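You operate a simulated robot arm through the tools that you are given. There is no shell and no other tool. Be economical: measure what you need, move in short steps, check, and stop when the job is done.

Carry out the task below with a simulated robot arm. There is one attempt and no reset: what you move stays moved.

TASK
Gauge the stack, lift off rings down to the card's total and prove it.
Fine: rings on the bench, gauge arm parked.
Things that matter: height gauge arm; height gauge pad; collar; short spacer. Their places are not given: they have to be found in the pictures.

Only the result counts: the job must be done as asked and must still hold three seconds after the hand-in. Knocking over, shifting, dropping, spilling or breaking anything else fails it.

THE ROBOT
A 7-joint arm with a two-finger parallel gripper, fixed in place. Base frame: the origin is at the foot of the arm, x ahead of it, y to its left, z up; the work surface is at about z = 0. Readings come in mm, rad, newtons and seconds.
With the tool pointing down near the work surface it reaches from about 240 to 620 mm from the base axis. Its first joint turns from -1.152 to 1.152 rad. Payload 2.6 kg.
Tool frame: the origin (TCP) lies between the finger pads and is the grasp point; the fingertips stand 30 mm ahead of it; z points along the fingers, y is the line along which they close. Largest opening 94 mm; finger width 28, thickness 10; the body of the gripper, 50 by 96 mm, starts 55 mm behind the TCP.
Orientation is told as [roll, pitch, yaw] about the base's x, y, z axes, in that order, counted from this pose: with the fingers straight down and closing along the base's y, the tool's x points along the base's -x, its y along +y and its z along -z.

THE INTERFACE
- The arm moves only by the tool arm_command. Its argument "increments" is a list of rows, each a list of 7 numbers: the closure, from 0 (fully open) to 1 (shut), then the shift along the base's x, y, z in units of 300 mm (1.0 is 300 mm), then the turn, a rotation vector about the base's x, y, z in units of 90 degrees (1.0 is 90 degrees). In form: [[claw, x, y, z, rx, ry, rz], ...]. A call has 1 to 12 rows; each row is the pose to reach, as a shift and turn from the pose commanded when the call began. A call with a number of a shift or a turn outside -1 to 1 is refused whole. Each row takes 0.2 s and may step no farther than 50 mm and 0.15 rad from the row before; otherwise, or with a gripper value out of range, the whole call is refused. Where a pose cannot be reached the arm comes as near as it can. A force on the tool above 50 N (or 10 N above the force at the start of the call, whichever is more), or a blocked arm, ends the call early, and 0.2 s more pass. The fingers move at their own pace (about 72 mm/s each) and stop on an object; they squeeze with about 26 N. The grip force told is the motor's: it shows also when the fingers shut on nothing. Time passes only in rows, and 0.2 s behind the last, so rows that repeat a pose let the fingers close. It gives the time, the measured TCP pose, the force on the tool (base axes), the opening and the grip force at its end, in the units of the frame above (readings bear some noise).
- Cameras (640 x 400 px; columns grow to the right, rows downward): "scene" is fixed at [37.5, 425.9, 586.8]; the picture's right is [-0.78, -0.62, 0.00], its down [-0.23, 0.29, -0.93] and it looks along [0.58, -0.73, -0.37] (base axes); focal length 291 px, centre (320, 200). "wrist" rides on the gripper at [76, 14, -102] in the tool frame; the picture's right is [-0.18, 0.98, 0.00], its down [-0.75, -0.14, -0.64] and it looks along [-0.63, -0.12, 0.77] (tool axes); focal length 243 px, centre (320, 200).
- snapshot(camera): a new picture of that camera. The clock stands still meanwhile.
- probe_pixels(camera, pixels): for up to 12 pixels [column, row] of the newest picture of that camera ("zoom" is the newest enlarged one), the place [x, y, z] in the base frame of the surface seen there, good to about 2 mm. The clock stands still meanwhile.
- inspect(camera, box): a new picture of the part [left, top, right, bottom] of that camera's present view, enlarged. The clock stands still meanwhile.
- job_done(): hands the job in; it is judged then, once.

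Work in short steps. Measure before you move; look again where a grasp or a placing could have gone wrong, and mend it. You have 80 turns and 46 pictures in all, those below and enlarged ones among them. Open the gripper and draw the arm clear of the work before you hand the job in, unless the task says otherwise; then end with one line.

The tools are called as a command line: name --pt "numbers of a row" for each row, then --argument value for the rest, lists and objects as JSON in quotes. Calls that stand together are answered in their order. arm_command: Moves the arm, as the interface text tells. Its arguments: {"type":"object","properties":{"increments":{"type":"array","items":{"type":"array","items":{"type":"number"}}}},"required":["increments"]} The other tools are called the same way: snapshot (camera) takes a picture; probe_pixels (camera, pixels) gives the place of the surface under pixels of a picture; inspect (camera, box) takes an enlarged picture of a part of a camera's view; job_done () hands the job in.

At the start:

```text
clock: 0.0
tcp_pos: [248.4, -161.7, 453.7]
tcp_rot: [-0.001, -0.001, 0.001]
force: [0.5, 0.0, 0.3]
opening: 94.0
grip_force: 0.1
```

scene: 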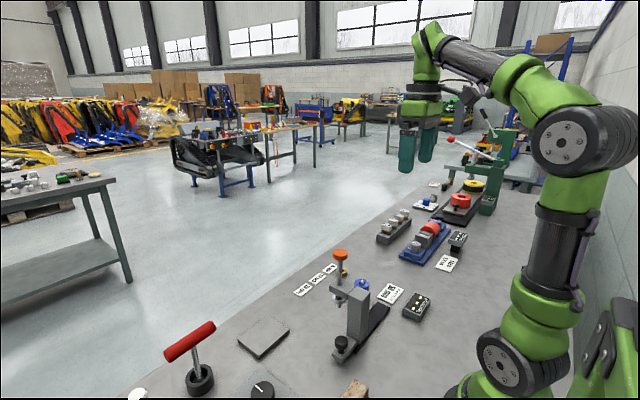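
wrist: 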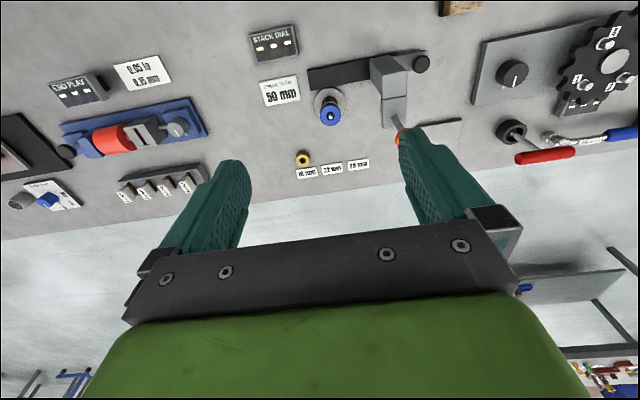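

The wrist picture shows a "50 mm" card at (282,92), "STACK DIAL" at (273,42), a height gauge at about (385,85), a post with rings at (330,108), and three labels at (330,170). I take enlarged views to read them.

inspect --camera "wrist" --box '[240, 20, 480, 190]'

inspect --camera "scene" --box '[280, 230, 450, 370]'

```text
2.35 times, centred on (360, 105) of wrist
```

zoom: 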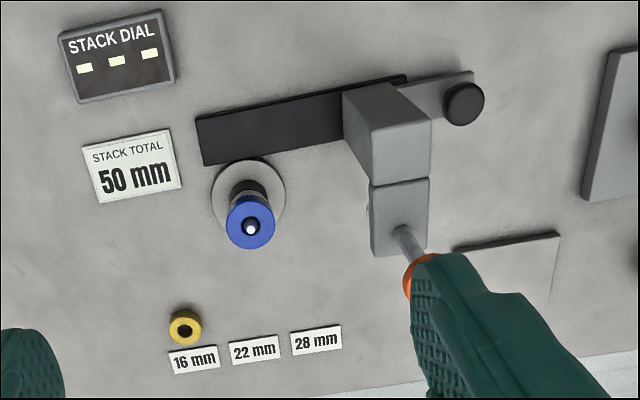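

```text
2.86 times, centred on (365, 300) of scene
```

zoom: 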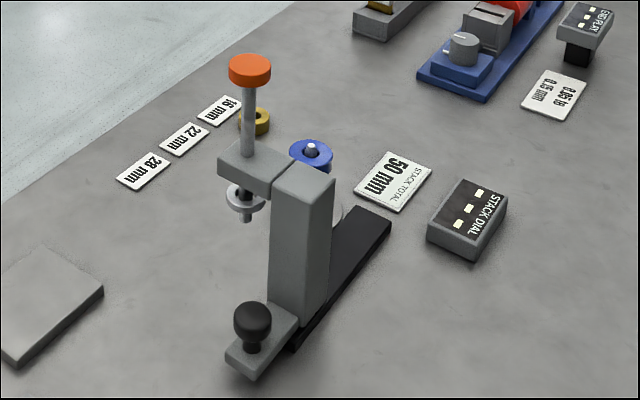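

The zoom shows the gauge: a plunger with an orange knob and a pad, on an arm, with a column on a dark rail and a black knob. The stack is under the blue collar at (312,155). I measure these points.

probe_pixels --camera "zoom" --pixels '[[250, 62], [245, 190], [245, 218], [232, 160], [305, 180], [252, 310], [235, 358], [312, 146], [325, 158], [345, 212], [375, 225], [262, 110]]'

probe_pixels --camera "wrist" --pixels '[[330, 104], [338, 96], [320, 95], [303, 160], [307, 173], [332, 169], [358, 164], [385, 60], [420, 63], [312, 78], [388, 105], [273, 42]]'

```text
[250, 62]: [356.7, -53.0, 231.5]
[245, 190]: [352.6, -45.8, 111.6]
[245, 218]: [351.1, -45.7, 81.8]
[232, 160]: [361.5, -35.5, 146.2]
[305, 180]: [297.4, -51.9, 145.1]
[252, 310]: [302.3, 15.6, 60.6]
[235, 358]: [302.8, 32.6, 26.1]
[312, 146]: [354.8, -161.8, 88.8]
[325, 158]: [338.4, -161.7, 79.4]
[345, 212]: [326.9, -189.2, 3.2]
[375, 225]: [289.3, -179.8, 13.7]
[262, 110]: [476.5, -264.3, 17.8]
```

```text
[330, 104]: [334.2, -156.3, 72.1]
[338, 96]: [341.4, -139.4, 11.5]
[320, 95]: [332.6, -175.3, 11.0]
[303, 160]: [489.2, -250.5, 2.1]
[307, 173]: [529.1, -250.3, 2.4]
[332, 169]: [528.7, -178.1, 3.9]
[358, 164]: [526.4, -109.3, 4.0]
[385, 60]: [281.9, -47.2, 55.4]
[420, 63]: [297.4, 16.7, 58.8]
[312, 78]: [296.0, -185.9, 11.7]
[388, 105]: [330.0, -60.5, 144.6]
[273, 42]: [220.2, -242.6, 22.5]
```

The stack is at about (345,-160) with its top near z=80, and the gauge arm is parked at about y=-50. I lower the hand straight down to see the stack from closer.

arm_command --pt "0 0 0 -0.15 0 0 0" --pt "0 0 0 -0.3 0 0 0" --pt "0 0 0 -0.45 0 0 0" --pt "0 0 0 -0.6 0 0 0"

snapshot --camera "wrist"

inspect --camera "scene" --box '[320, 255, 400, 305]'

```text
clock: 1.0
tcp_pos: [252.3, -162.0, 271.3]
tcp_rot: [0.0, -0.002, -0.001]
force: [0.7, -0.5, 0.1]
opening: 94.1
grip_force: 0.1
```

```text
41 pictures are left
```

wrist: 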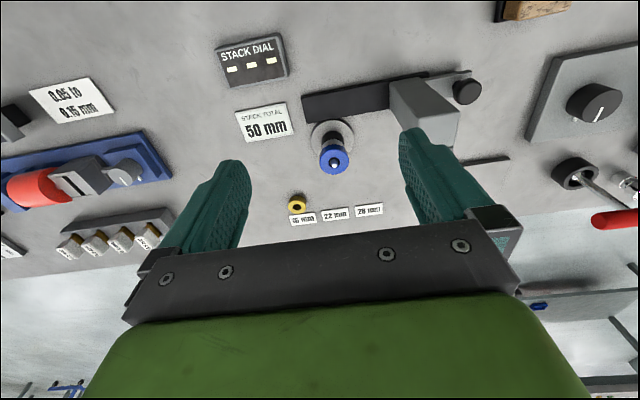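

```text
8.00 times, centred on (360, 280) of scene
```

zoom: 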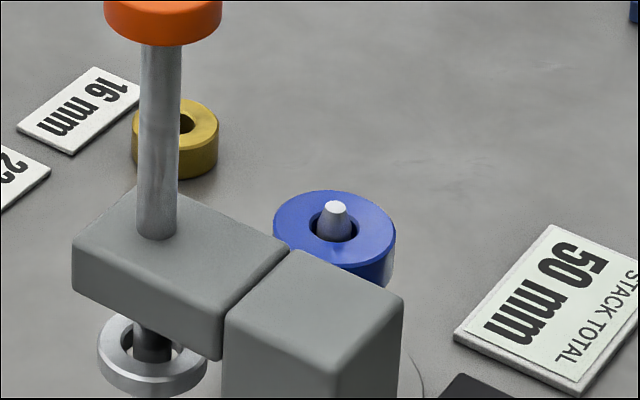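

The stack's side is seen from the wrist at (333,140); I enlarge it.

inspect --camera "wrist" --box '[270, 60, 400, 225]'

```text
2.42 times, centred on (335, 142) of wrist
```

zoom: 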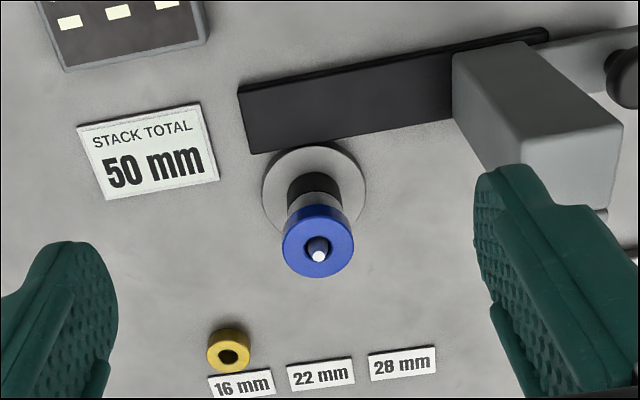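

The stack has a black lower ring, a grey one and a blue one on top, at (318,185), (315,203) and (318,250). I probe the boundaries.

probe_pixels --camera "zoom" --pixels '[[315, 158], [314, 174], [314, 188], [315, 194], [317, 205], [318, 209], [318, 228], [318, 272], [288, 240], [350, 240], [318, 257], [230, 337]]'

```text
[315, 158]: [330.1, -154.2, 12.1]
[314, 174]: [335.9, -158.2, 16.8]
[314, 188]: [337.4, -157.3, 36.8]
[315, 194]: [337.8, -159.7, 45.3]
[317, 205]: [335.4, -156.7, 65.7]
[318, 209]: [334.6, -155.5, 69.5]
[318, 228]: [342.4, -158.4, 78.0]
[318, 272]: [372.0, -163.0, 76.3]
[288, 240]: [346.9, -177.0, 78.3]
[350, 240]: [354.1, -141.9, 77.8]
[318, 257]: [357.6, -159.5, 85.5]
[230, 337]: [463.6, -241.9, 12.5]
```

The layers appear to be black 12–40, grey 40–62 and blue 62–78. Next I locate the gauge rail, knob and plunger better for sliding the gauge.

probe_pixels --camera "zoom" --pixels '[[240, 95], [252, 150], [430, 65], [448, 115], [540, 33], [600, 40], [630, 60], [630, 80], [500, 80], [570, 160], [630, 40], [345, 100]]'

inspect --camera "scene" --box '[325, 240, 405, 370]'

inspect --camera "wrist" --box '[380, 50, 540, 150]'

```text
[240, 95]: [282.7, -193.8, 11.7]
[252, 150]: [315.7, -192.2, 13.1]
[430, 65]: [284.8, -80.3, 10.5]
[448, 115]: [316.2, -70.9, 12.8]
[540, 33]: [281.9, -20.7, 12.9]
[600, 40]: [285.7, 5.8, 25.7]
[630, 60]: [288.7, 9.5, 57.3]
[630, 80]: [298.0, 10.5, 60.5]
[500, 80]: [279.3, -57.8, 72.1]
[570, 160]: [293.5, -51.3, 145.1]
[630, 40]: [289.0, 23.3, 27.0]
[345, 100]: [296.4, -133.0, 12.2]
```

```text
3.08 times, centred on (365, 305) of scene
```

zoom: 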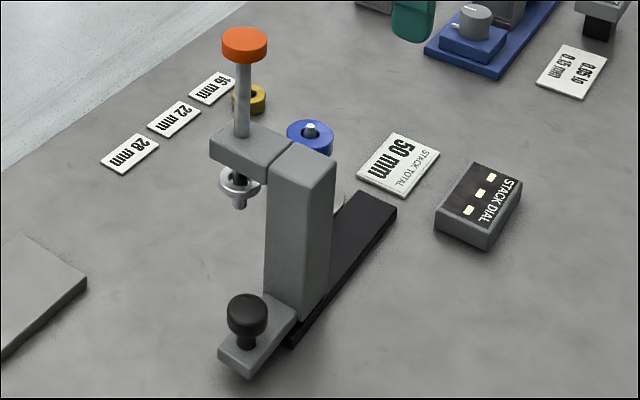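

```text
4.00 times, centred on (460, 100) of wrist
```

zoom: 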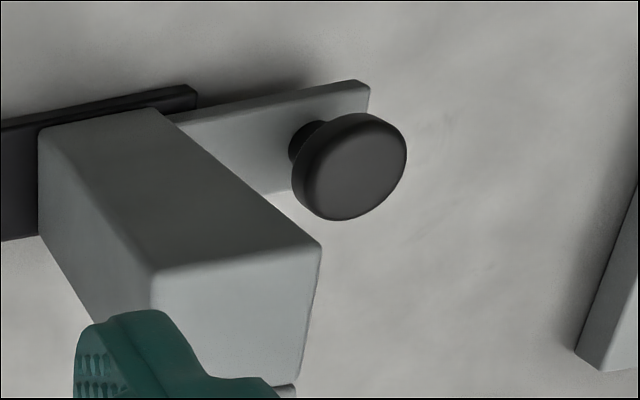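

The plunger tip hangs near z≈82, while the spigot top is at about 86. I look closer to see whether sliding would hit.

inspect --camera "scene" --box '[325, 245, 375, 310]'

```text
6.15 times, centred on (350, 278) of scene
```

zoom: 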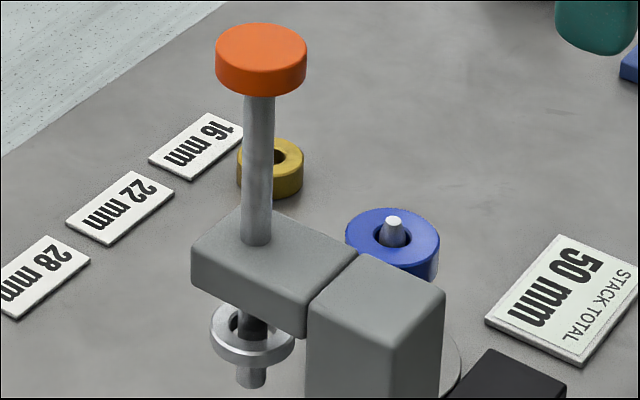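

probe_pixels --camera "zoom" --pixels '[[262, 35], [262, 85], [258, 120], [257, 230], [252, 325], [251, 368], [251, 382], [225, 330], [251, 358], [393, 221], [392, 262], [432, 265]]'

```text
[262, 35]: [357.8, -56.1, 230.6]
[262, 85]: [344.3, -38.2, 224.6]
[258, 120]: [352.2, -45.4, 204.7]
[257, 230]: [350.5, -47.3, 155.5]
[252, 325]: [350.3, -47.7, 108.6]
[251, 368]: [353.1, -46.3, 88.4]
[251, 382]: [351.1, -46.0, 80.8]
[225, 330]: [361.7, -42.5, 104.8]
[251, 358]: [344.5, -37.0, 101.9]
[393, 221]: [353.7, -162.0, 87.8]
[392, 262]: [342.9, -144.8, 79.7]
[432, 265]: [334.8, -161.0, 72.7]
```

The rod axis is at about (354,-50), with the orange knob at z 215–231, and the stack axis is at about (354,-160). I move above the orange knob with clearance and read the pose.

arm_command --pt "0 0.05 0.05 0.1 0 0 0" --pt "0 0.13 0.14 0.1 0 0 0" --pt "0 0.21 0.23 0.1 0 0 0" --pt "0 0.29 0.32 0.1 0 0 0" --pt "0 0.35 0.372 0.1 0 0 0" --pt "0 0.35 0.372 0.1 0 0 0"

snapshot --camera "scene"

```text
clock: 2.4
tcp_pos: [353.7, -52.0, 300.0]
tcp_rot: [0.0, -0.002, -0.003]
force: [-0.1, -0.4, -0.2]
opening: 93.9
grip_force: 0.0
```

```text
35 pictures are left
```

scene: 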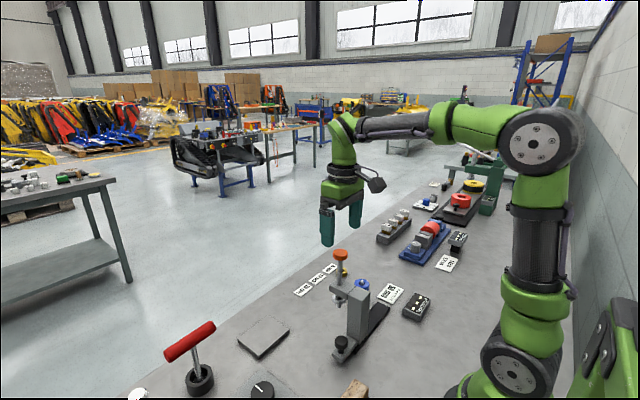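

The hand is at (353.7,-52,300), above the orange knob at (340,255). I descend to z≈226 with open fingers, then close on the knob.

arm_command --pt "0 0 0.004 -0.13 0 0 0" --pt "0 0 0.004 -0.25 0 0 0" --pt "0 0 0.004 -0.25 0 0 0" --pt "0.4 0 0.004 -0.25 0 0 0" --pt "0.5 0 0.004 -0.25 0 0 0"

inspect --camera "scene" --box '[300, 210, 400, 320]'

```text
clock: 3.6
tcp_pos: [352.2, -51.0, 226.9]
tcp_rot: [-0.001, -0.001, 0.0]
force: [0.6, 0.1, -0.7]
opening: 46.9
grip_force: 0.0
```

```text
3.64 times, centred on (350, 265) of scene
```

zoom: 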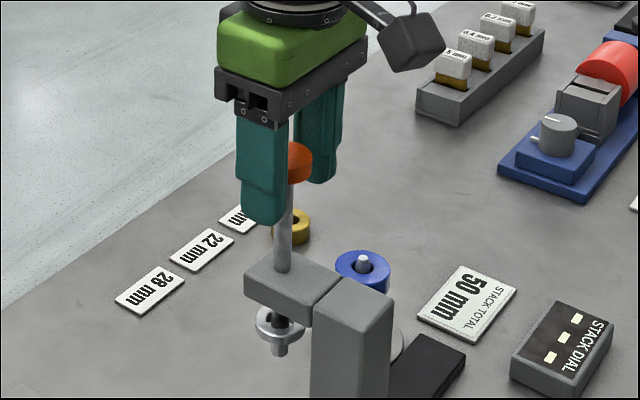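

The fingers straddle the knob. I close fully onto it.

arm_command --pt "0.7 0 0 0 0 0 0" --pt "0.9 0 0 0 0 0 0" --pt "0.9 0 0 0 0 0 0"

```text
clock: 4.4
tcp_pos: [353.5, -50.7, 227.1]
tcp_rot: [0.0, -0.003, 0.001]
force: [16.5, 1.2, -3.5]
opening: 33.2
grip_force: 44.9
```

The knob is held, with an opening of 33 mm. I try a small lift of 10 mm to see whether the plunger travels upward.

arm_command --pt "0.9 0 0 0.017 0 0 0" --pt "0.9 0 0 0.033 0 0 0" --pt "0.9 0 0 0.033 0 0 0"

inspect --camera "scene" --box '[300, 210, 400, 320]'

```text
clock: 4.9
tcp_pos: [353.1, -50.9, 228.9]
tcp_rot: [0.0, 0.007, 0.006]
force: [8.8, 0.5, -12.8]
opening: 33.3
grip_force: 44.8
stopped in row 2: the force on the tool passed its limit (the readings are from after the stop); the commanded pose is now the measured one
```

```text
3.64 times, centred on (350, 265) of scene
```

zoom: 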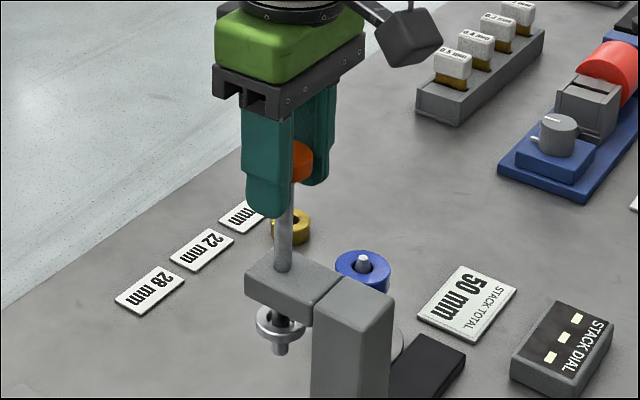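

The lift is blocked, so the plunger is already at its top stop. I test sliding the carriage toward the stack by a short 15 mm.

arm_command --pt "0.9 0 0 -0.003 0 0 0" --pt "0.9 0 -0.02 -0.003 0 0 0" --pt "0.9 0 -0.05 -0.003 0 0 0" --pt "0.9 0 -0.05 -0.003 0 0 0"

inspect --camera "scene" --box '[300, 210, 420, 370]'

```text
clock: 5.9
tcp_pos: [352.3, -66.3, 229.2]
tcp_rot: [-0.001, 0.005, 0.003]
force: [8.7, 0.7, -11.3]
opening: 33.4
grip_force: 45.1
```

```text
2.50 times, centred on (360, 290) of scene
```

zoom: 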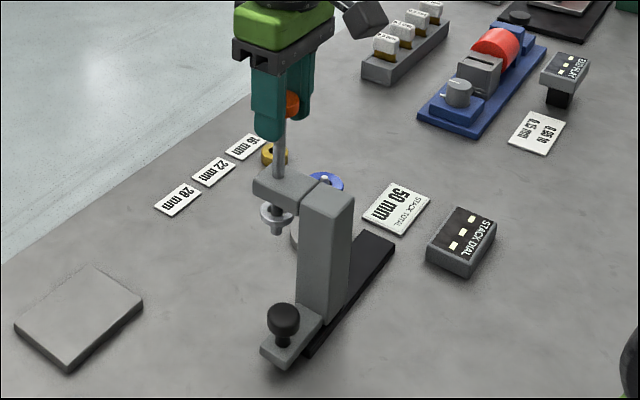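

The carriage slides freely with the hand. I slide 60 mm further, short of the stack, and look at the tip against the spigot.

arm_command --pt "0.9 0 -0.05 -0.003 0 0 0" --pt "0.9 0 -0.1 -0.003 0 0 0" --pt "0.9 0 -0.15 -0.003 0 0 0" --pt "0.9 0 -0.2 -0.003 0 0 0" --pt "0.9 0 -0.2 -0.003 0 0 0"

inspect --camera "scene" --box '[340, 240, 420, 320]'

snapshot --camera "wrist"

```text
clock: 7.1
tcp_pos: [353.6, -126.1, 229.1]
tcp_rot: [0.0, 0.005, 0.002]
force: [8.1, -1.8, -0.2]
opening: 33.2
grip_force: 44.1
```

```text
5.00 times, centred on (380, 280) of scene
```

zoom: 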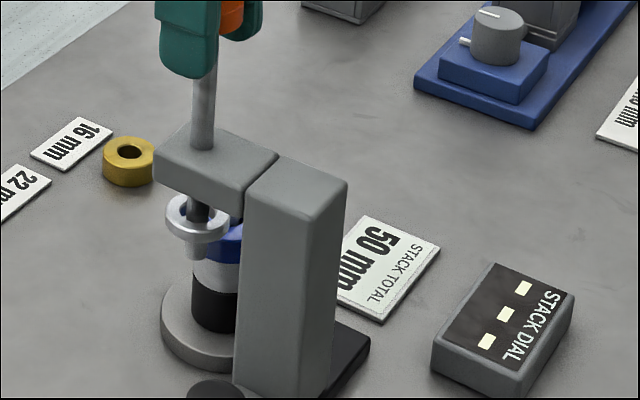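

```text
30 pictures are left
```

wrist: 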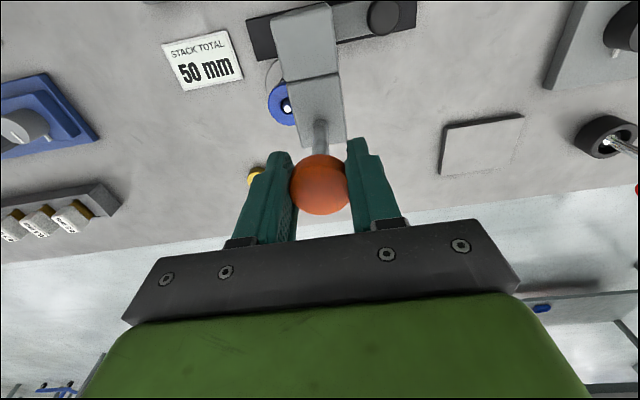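

The stack's side is now visible at (215,300) and the tip at (194,255). I probe the layer boundaries and the tip.

probe_pixels --camera "zoom" --pixels '[[213, 326], [213, 300], [213, 286], [213, 278], [213, 266], [225, 262], [225, 254], [236, 232], [194, 256], [192, 250], [195, 240], [213, 334]]'

```text
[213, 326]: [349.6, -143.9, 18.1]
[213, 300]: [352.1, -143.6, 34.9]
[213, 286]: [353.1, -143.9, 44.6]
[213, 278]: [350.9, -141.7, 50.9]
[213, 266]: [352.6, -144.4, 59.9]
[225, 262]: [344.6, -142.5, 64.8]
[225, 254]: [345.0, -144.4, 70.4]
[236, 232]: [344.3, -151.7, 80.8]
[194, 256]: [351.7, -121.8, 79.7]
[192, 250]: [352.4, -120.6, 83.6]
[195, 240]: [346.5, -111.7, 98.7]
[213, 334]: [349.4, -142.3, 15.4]
```

The layers come out at about 28, 22 and 16 mm. I slide on slowly in small steps; the force limit will stop the arm if the tip hits the spigot.

arm_command --pt "0.9 0 -0.02 0 0 0 0" --pt "0.9 0 -0.035 0 0 0 0" --pt "0.9 0 -0.05 0 0 0 0" --pt "0.9 0 -0.06 0 0 0 0" --pt "0.9 0 -0.07 0 0 0 0" --pt "0.9 0 -0.07 0 0 0 0"

inspect --camera "scene" --box '[340, 240, 420, 320]'

```text
clock: 8.5
tcp_pos: [352.7, -145.9, 227.8]
tcp_rot: [-0.002, 0.006, 0.003]
force: [16.8, -0.6, 0.5]
opening: 33.5
grip_force: 44.8
```

```text
5.00 times, centred on (380, 280) of scene
```

zoom: 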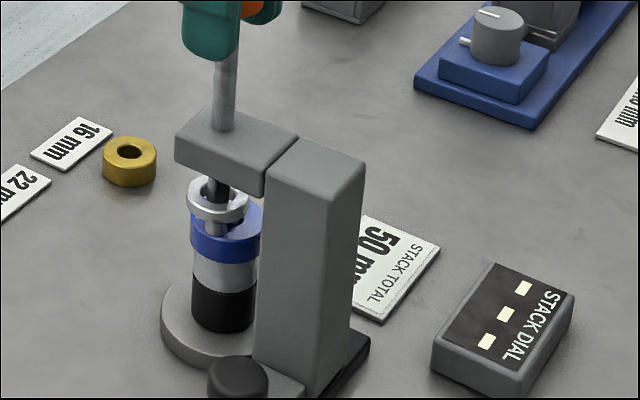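

No resistance so far with the tip over the collar. I continue the last 14 mm in small steps.

arm_command --pt "0.9 0 -0.01 0 0 0 0" --pt "0.9 0 -0.02 0 0 0 0" --pt "0.9 0 -0.03 0 0 0 0" --pt "0.9 0 -0.04 0 0 0 0" --pt "0.9 0 -0.047 0 0 0 0" --pt "0.9 0 -0.047 0 0 0 0"

inspect --camera "scene" --box '[340, 240, 420, 320]'

```text
clock: 9.9
tcp_pos: [352.6, -160.3, 226.2]
tcp_rot: [-0.001, 0.006, 0.004]
force: [14.0, 0.3, 0.9]
opening: 33.1
grip_force: 44.5
```

```text
5.00 times, centred on (380, 280) of scene
```

zoom: 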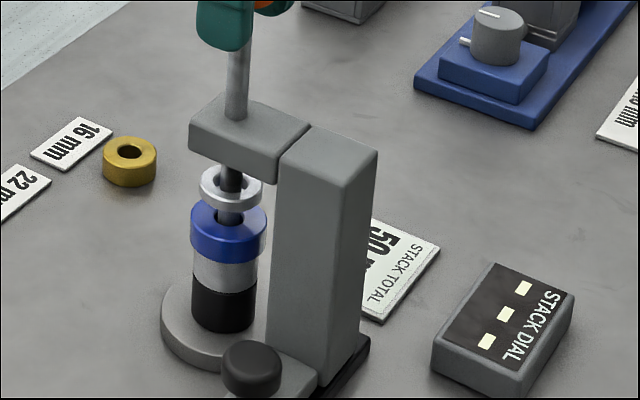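

The plunger passed over the spigot and is aligned at y≈-160. I press the plunger down gently in small steps until contact, then read the dial.

arm_command --pt "0.9 0 0 -0.02 0 0 0" --pt "0.9 0 0 -0.04 0 0 0" --pt "0.9 0 0 -0.05 0 0 0" --pt "0.9 0 0 -0.06 0 0 0" --pt "0.9 0 0 -0.06 0 0 0"

inspect --camera "scene" --box '[340, 240, 440, 320]'

```text
clock: 11.1
tcp_pos: [352.0, -159.6, 212.6]
tcp_rot: [-0.001, 0.005, 0.002]
force: [-7.1, 14.9, 31.8]
opening: 33.2
grip_force: 44.4
```

```text
5.00 times, centred on (390, 280) of scene
```

zoom: 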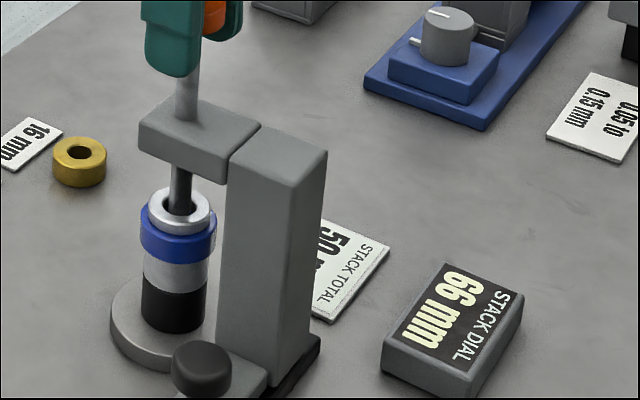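

The dial reads 66 mm, so the 16 mm blue collar on top must come off to leave 50. I raise the plunger and slide the gauge back to park.

arm_command --pt "0.9 0 0 0.02 0 0 0" --pt "0.9 0 0 0.04 0 0 0" --pt "0.9 0 0 0.055 0 0 0" --pt "0.9 0 0.03 0.055 0 0 0" --pt "0.9 0 0.08 0.055 0 0 0" --pt "0.9 0 0.14 0.055 0 0 0" --pt "0.9 0 0.2 0.055 0 0 0" --pt "0.9 0 0.26 0.055 0 0 0" --pt "0.9 0 0.32 0.055 0 0 0" --pt "0.9 0 0.363 0.055 0 0 0" --pt "0.9 0 0.363 0.055 0 0 0"

inspect --camera "scene" --box '[300, 210, 440, 370]'

```text
clock: 13.5
tcp_pos: [353.9, -51.3, 227.1]
tcp_rot: [-0.002, 0.008, 0.002]
force: [7.0, 2.3, -0.2]
opening: 33.4
grip_force: 44.4
```

```text
2.50 times, centred on (370, 290) of scene
```

zoom: 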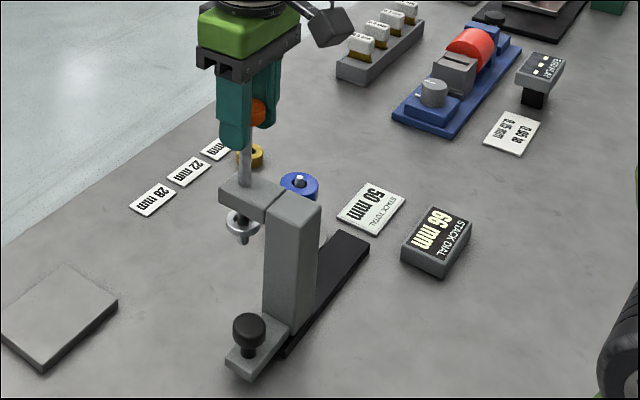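

The gauge is back at park. I release the knob and rise straight up.

arm_command --pt "0.5 0 0 0 0 0 0" --pt "0.3 0 0 0 0 0 0" --pt "0.3 0 0 0 0 0 0" --pt "0.3 0 0 0.12 0 0 0" --pt "0.3 0 0 0.24 0 0 0" --pt "0.3 0 -0.14 0.24 0 0 0" --pt "0.3 0 -0.27 0.24 0 0 0" --pt "0.3 0.003 -0.363 0.24 0 0 0" --pt "0.3 0.003 -0.363 0.1 0 0 0" --pt "0.3 0.003 -0.363 -0.05 0 0 0" --pt "0.3 0.003 -0.363 -0.2 0 0 0" --pt "0.3 0.003 -0.363 -0.2 0 0 0"

snapshot --camera "wrist"

inspect --camera "scene" --box '[300, 210, 440, 370]'

```text
clock: 16.1
tcp_pos: [355.5, -161.3, 166.5]
tcp_rot: [0.0, 0.005, 0.003]
force: [-0.6, 0.5, 0.4]
opening: 65.7
grip_force: 0.1
```

```text
25 pictures are left
```

wrist: 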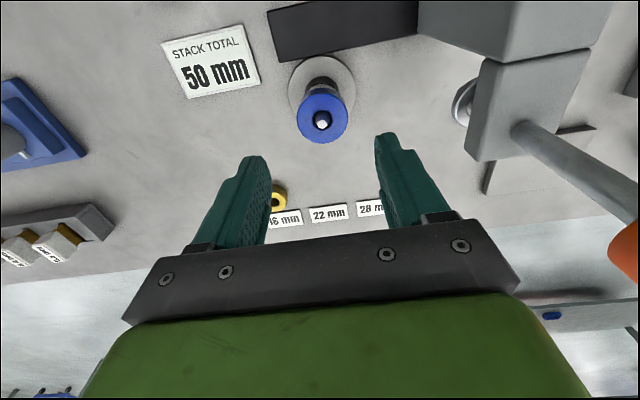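

```text
2.50 times, centred on (370, 290) of scene
```

zoom: 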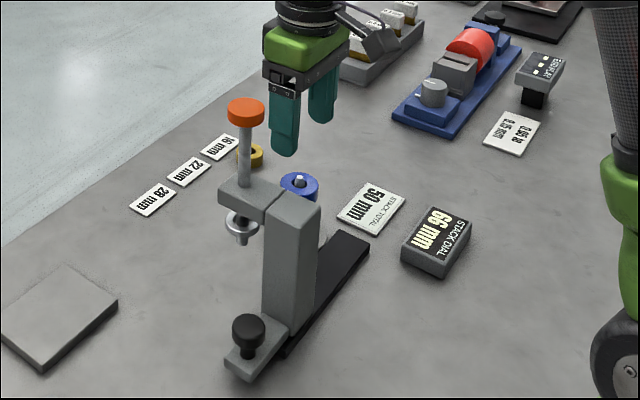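

The collar is seen at (323,120) in the wrist view; I refine its centre.

probe_pixels --camera "wrist" --pixels '[[300, 119], [346, 118], [323, 98], [323, 141], [323, 123], [310, 122], [336, 118], [277, 195], [277, 188], [268, 195], [287, 195]]'

```text
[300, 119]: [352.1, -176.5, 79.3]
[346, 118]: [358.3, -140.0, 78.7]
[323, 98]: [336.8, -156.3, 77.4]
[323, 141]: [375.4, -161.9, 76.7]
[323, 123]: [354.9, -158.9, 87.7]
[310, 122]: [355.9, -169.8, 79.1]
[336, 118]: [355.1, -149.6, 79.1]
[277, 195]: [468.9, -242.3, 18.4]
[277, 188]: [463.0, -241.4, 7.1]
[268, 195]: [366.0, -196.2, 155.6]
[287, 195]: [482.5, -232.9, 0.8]
```

The collar centre is at about (355,-159), with its top at z=79. I descend to TCP z≈94 (tips ≈64) so only the blue ring is between the pads, and close.

arm_command --pt "0.3 0 0.006 -0.12 0 0 0" --pt "0.3 0 0.006 -0.2 0 0 0" --pt "0.3 0 0.006 -0.24 0 0 0" --pt "0.3 0 0.006 -0.24 0 0 0" --pt "0.5 0 0.006 -0.24 0 0 0" --pt "0.6 0 0.006 -0.24 0 0 0" --pt "0.8 0 0.006 -0.24 0 0 0" --pt "0.8 0 0.006 -0.24 0 0 0"

inspect --camera "scene" --box '[330, 240, 410, 320]'

```text
clock: 17.9
tcp_pos: [353.8, -159.6, 94.2]
tcp_rot: [0.0, 0.006, 0.004]
force: [-0.1, -0.2, 0.3]
opening: 41.1
grip_force: 26.2
```

```text
5.00 times, centred on (370, 280) of scene
```

zoom: 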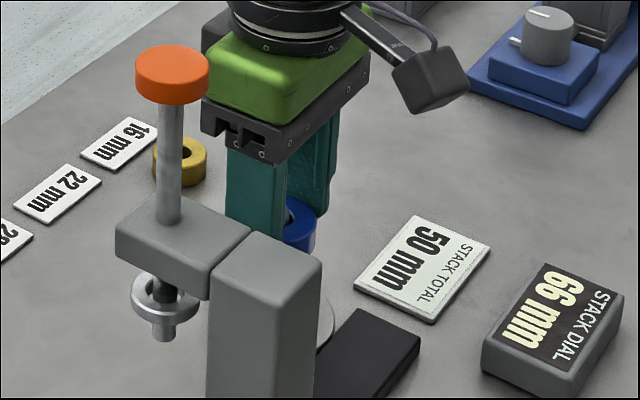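

The collar is gripped at 41 mm. I lift it straight up 50 mm and look.

arm_command --pt "0.85 0 0 0.03 0 0 0" --pt "0.85 0 0 0.07 0 0 0" --pt "0.85 0 0 0.12 0 0 0" --pt "0.85 0 0 0.18 0 0 0" --pt "0.85 0 0 0.18 0 0 0"

inspect --camera "wrist" --box '[180, 50, 460, 240]'

inspect --camera "scene" --box '[310, 190, 450, 310]'

```text
clock: 19.1
tcp_pos: [353.8, -159.2, 148.7]
tcp_rot: [-0.001, 0.006, 0.002]
force: [0.9, 0.2, 0.6]
opening: 41.0
grip_force: 26.4
```

```text
2.11 times, centred on (320, 145) of wrist
```

zoom: 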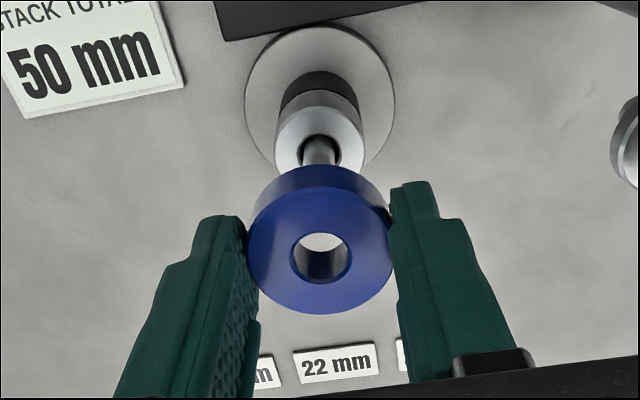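

```text
3.33 times, centred on (380, 250) of scene
```

zoom: 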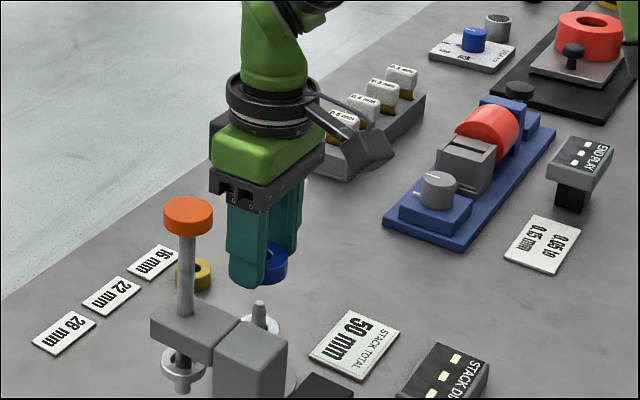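

The collar is off and the stack is undisturbed. I carry it to the clear bench at about (430,-210), away from the yellow ring and the gauge path, and lower it to just above the bench.

arm_command --pt "0.85 0.08 -0.05 0 0 0 0" --pt "0.85 0.17 -0.11 0 0 0 0" --pt "0.85 0.253 -0.17 0 0 0 0" --pt "0.85 0.253 -0.17 -0.12 0 0 0" --pt "0.85 0.253 -0.17 -0.24 0 0 0" --pt "0.85 0.253 -0.17 -0.33 0 0 0" --pt "0.85 0.253 -0.17 -0.36 0 0 0" --pt "0.85 0.253 -0.17 -0.36 0 0 0"

inspect --camera "scene" --box '[320, 200, 440, 300]'

```text
clock: 20.9
tcp_pos: [429.2, -211.5, 40.3]
tcp_rot: [-0.002, 0.006, 0.005]
force: [0.2, 0.0, -0.3]
opening: 41.3
grip_force: 26.3
```

```text
4.00 times, centred on (380, 250) of scene
```

zoom: 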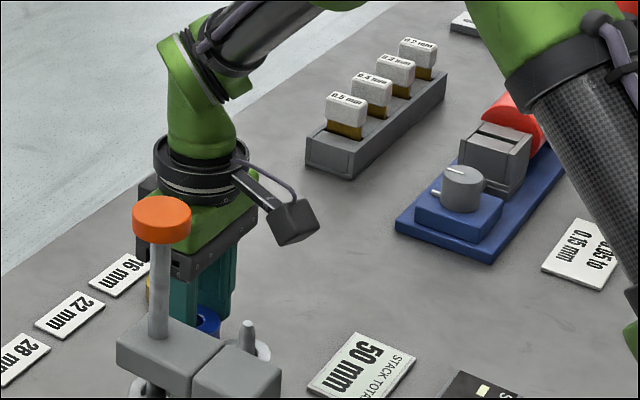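

I lower in 1.5 mm steps toward contact.

arm_command --pt "0.85 0 0 -0.01 0 0 0" --pt "0.85 0 0 -0.015 0 0 0" --pt "0.85 0 0 -0.02 0 0 0" --pt "0.85 0 0 -0.025 0 0 0" --pt "0.85 0 0 -0.025 0 0 0"

```text
clock: 22.1
tcp_pos: [429.1, -210.3, 32.6]
tcp_rot: [-0.002, 0.005, 0.003]
force: [-0.2, -0.3, -1.3]
opening: 40.9
grip_force: 26.3
```

arm_command --pt "0.85 0 0 -0.003 0 0 0" --pt "0.85 0 0 -0.006 0 0 0" --pt "0.85 0 0 -0.006 0 0 0"

```text
clock: 22.9
tcp_pos: [431.0, -211.9, 32.3]
tcp_rot: [-0.001, 0.002, 0.001]
force: [-6.9, 3.6, 18.8]
opening: 41.1
grip_force: 26.4
```

The upward force of 19 N shows that the collar is on the bench. I ease up slightly, open and rise.

arm_command --pt "0.85 0 0 0.004 0 0 0" --pt "0.5 0 0 0.004 0 0 0" --pt "0.4 0 0 0.004 0 0 0" --pt "0.4 0 0 0.004 0 0 0" --pt "0.4 0 0 0.1 0 0 0" --pt "0.4 0 0 0.25 0 0 0" --pt "0.4 0 0 0.4 0 0 0" --pt "0.4 0 0 0.55 0 0 0" --pt "0.4 0 0 0.7 0 0 0" --pt "0.4 0 0 0.85 0 0 0" --pt "0.4 0 0 0.9 0 0 0"

inspect --camera "scene" --box '[310, 230, 410, 320]'

```text
clock: 25.3
tcp_pos: [428.3, -210.2, 298.7]
tcp_rot: [-0.002, 0.005, 0.003]
force: [0.3, -1.0, 0.3]
opening: 56.3
grip_force: 0.0
```

```text
4.44 times, centred on (360, 275) of scene
```

zoom: 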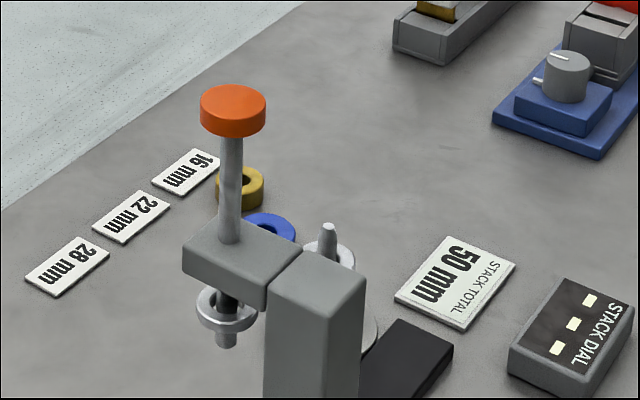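

The collar lies flat on the bench and the dial is blank again. I return above the orange knob at (353.5,-51), descend and grip it.

arm_command --pt "0.4 -0.06 0.13 0 0 0 0" --pt "0.4 -0.13 0.27 0 0 0 0" --pt "0.4 -0.19 0.4 0 0 0 0" --pt "0.4 -0.25 0.53 0 0 0 0" --pt "0.4 -0.25 0.53 0 0 0 0" --pt "0.4 -0.25 0.53 -0.12 0 0 0" --pt "0.4 -0.25 0.53 -0.24 0 0 0" --pt "0.4 -0.25 0.53 -0.24 0 0 0"

inspect --camera "scene" --box '[310, 210, 410, 320]'

```text
clock: 27.1
tcp_pos: [353.9, -48.9, 228.7]
tcp_rot: [-0.002, 0.005, 0.002]
force: [-0.4, -0.3, 0.1]
opening: 56.3
grip_force: 0.0
```

```text
3.64 times, centred on (360, 265) of scene
```

zoom: 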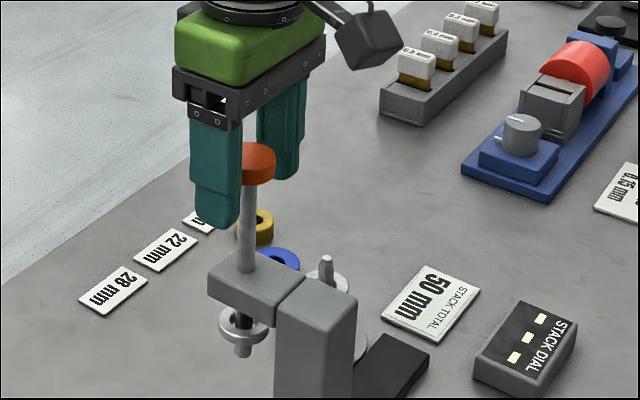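

The knob is between the fingers. I close, then slide the gauge 109 mm to the stack.

arm_command --pt "0.7 0 -0.006 0 0 0 0" --pt "0.9 0 -0.006 0 0 0 0" --pt "0.9 0 -0.006 0 0 0 0" --pt "0.9 0 -0.05 0 0 0 0" --pt "0.9 0 -0.1 0 0 0 0" --pt "0.9 0 -0.15 0 0 0 0" --pt "0.9 0 -0.2 0 0 0 0" --pt "0.9 0 -0.25 0 0 0 0" --pt "0.9 0 -0.3 0 0 0 0" --pt "0.9 0 -0.34 0 0 0 0" --pt "0.9 0 -0.37 0 0 0 0" --pt "0.9 0 -0.37 0 0 0 0"

```text
clock: 29.7
tcp_pos: [353.7, -158.3, 228.0]
tcp_rot: [0.003, 0.011, 0.002]
force: [-30.0, 10.1, -0.2]
opening: 33.1
grip_force: 44.6
```

There is some sideways preload (Fx −30 N), so I ease x by 1 mm, trim y, then press down in steps toward the expected contact at z≈196.

arm_command --pt "0.9 -0.004 -0.004 0 0 0 0" --pt "0.9 -0.004 -0.004 -0.03 0 0 0" --pt "0.9 -0.004 -0.004 -0.06 0 0 0" --pt "0.9 -0.004 -0.004 -0.085 0 0 0" --pt "0.9 -0.004 -0.004 -0.1 0 0 0" --pt "0.9 -0.004 -0.004 -0.107 0 0 0" --pt "0.9 -0.004 -0.004 -0.107 0 0 0"

inspect --camera "scene" --box '[330, 240, 440, 320]'

```text
clock: 31.3
tcp_pos: [353.2, -161.0, 197.5]
tcp_rot: [0.009, 0.01, 0.002]
force: [-9.5, 34.3, 1.7]
opening: 32.8
grip_force: 45.2
```

```text
5.00 times, centred on (385, 280) of scene
```

zoom: 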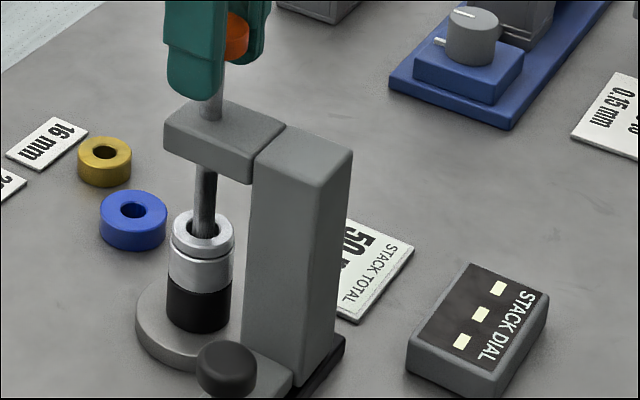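

The pad is just above the grey ring at (205,240) and the slide is pressing its end stop (Fy 34 N). I ease y back 1.5 mm and press down about 3 mm more.

arm_command --pt "0.9 0 0.005 0 0 0 0" --pt "0.9 0 0.005 -0.005 0 0 0" --pt "0.9 0 0.005 -0.009 0 0 0" --pt "0.9 0 0.005 -0.009 0 0 0"

inspect --camera "scene" --box '[330, 240, 440, 320]'

```text
clock: 32.3
tcp_pos: [353.9, -160.5, 197.0]
tcp_rot: [0.004, 0.003, 0.001]
force: [-17.2, 29.3, 33.6]
opening: 33.2
grip_force: 45.9
```

```text
5.00 times, centred on (385, 280) of scene
```

zoom: 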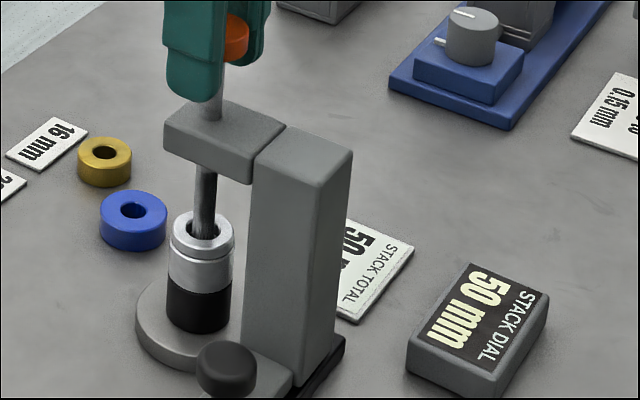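

The dial reads 50 mm, matching the card. I hold briefly, then raise the plunger 31 mm.

arm_command --pt "0.9 0 0.002 0 0 0 0" --pt "0.9 0 0.002 0 0 0 0" --pt "0.9 -0.002 0.006 0.03 0 0 0" --pt "0.9 -0.002 0.006 0.07 0 0 0" --pt "0.9 -0.002 0.006 0.105 0 0 0" --pt "0.9 -0.002 0.006 0.105 0 0 0"

```text
clock: 33.7
tcp_pos: [353.3, -159.2, 225.9]
tcp_rot: [-0.002, 0.006, 0.001]
force: [7.8, 8.6, -0.9]
opening: 33.2
grip_force: 44.5
```

I slide the gauge back to park and let the knob reach its top.

arm_command --pt "0.9 0 0 0.005 0 0 0" --pt "0.9 0 0.04 0.005 0 0 0" --pt "0.9 0 0.1 0.005 0 0 0" --pt "0.9 0 0.16 0.005 0 0 0" --pt "0.9 0 0.22 0.005 0 0 0" --pt "0.9 0 0.28 0.005 0 0 0" --pt "0.9 0 0.33 0.005 0 0 0" --pt "0.9 0 0.36 0.005 0 0 0" --pt "0.9 0 0.366 0.005 0 0 0" --pt "0.9 0 0.366 0.005 0 0 0"

```text
clock: 35.9
tcp_pos: [353.9, -50.6, 229.0]
tcp_rot: [0.0, 0.002, 0.005]
force: [27.0, 0.4, -0.3]
opening: 33.1
grip_force: 44.4
```

The gauge is back at its starting place (y≈-50.6). I release, rise and draw back.

arm_command --pt "0.6 -0.005 0 0 0 0 0" --pt "0.4 -0.005 0 0 0 0 0" --pt "0.4 -0.005 0 0 0 0 0" --pt "0.4 -0.005 0 0.14 0 0 0" --pt "0.2 -0.005 0 0.29 0 0 0" --pt "0 -0.005 0 0.44 0 0 0" --pt "0 -0.005 -0.1 0.54 0 0 0" --pt "0 -0.08 -0.2 0.6 0 0 0" --pt "0 -0.15 -0.3 0.6 0 0 0" --pt "0 -0.2 -0.37 0.6 0 0 0" --pt "0 -0.2 -0.37 0.6 0 0 0"

inspect --camera "scene" --box '[280, 220, 460, 380]'

snapshot --camera "wrist"

```text
clock: 38.3
tcp_pos: [290.8, -161.6, 406.0]
tcp_rot: [-0.002, 0.004, 0.003]
force: [-0.3, 0.0, 0.5]
opening: 94.2
grip_force: 0.0
```

```text
2.50 times, centred on (370, 300) of scene
```

zoom: 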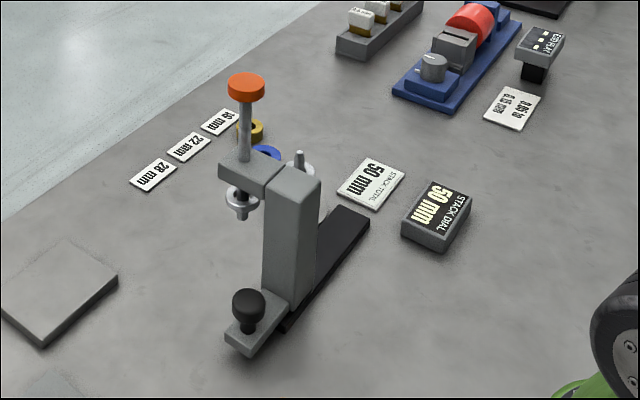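

```text
14 pictures are left
```

wrist: 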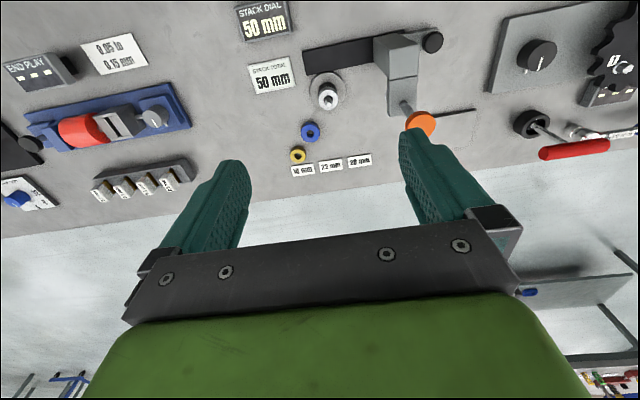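

The dial holds 50 mm, the gauge is parked, the blue collar lies on the bench and the hand is clear. I hand the job in.

job_done

```text
The job is handed in.
```

The stack first gauged 66 mm; I lifted off the 16 mm blue collar and set it on the bench. The second gauging read 50 mm, matching the card, and the gauge arm is parked again.
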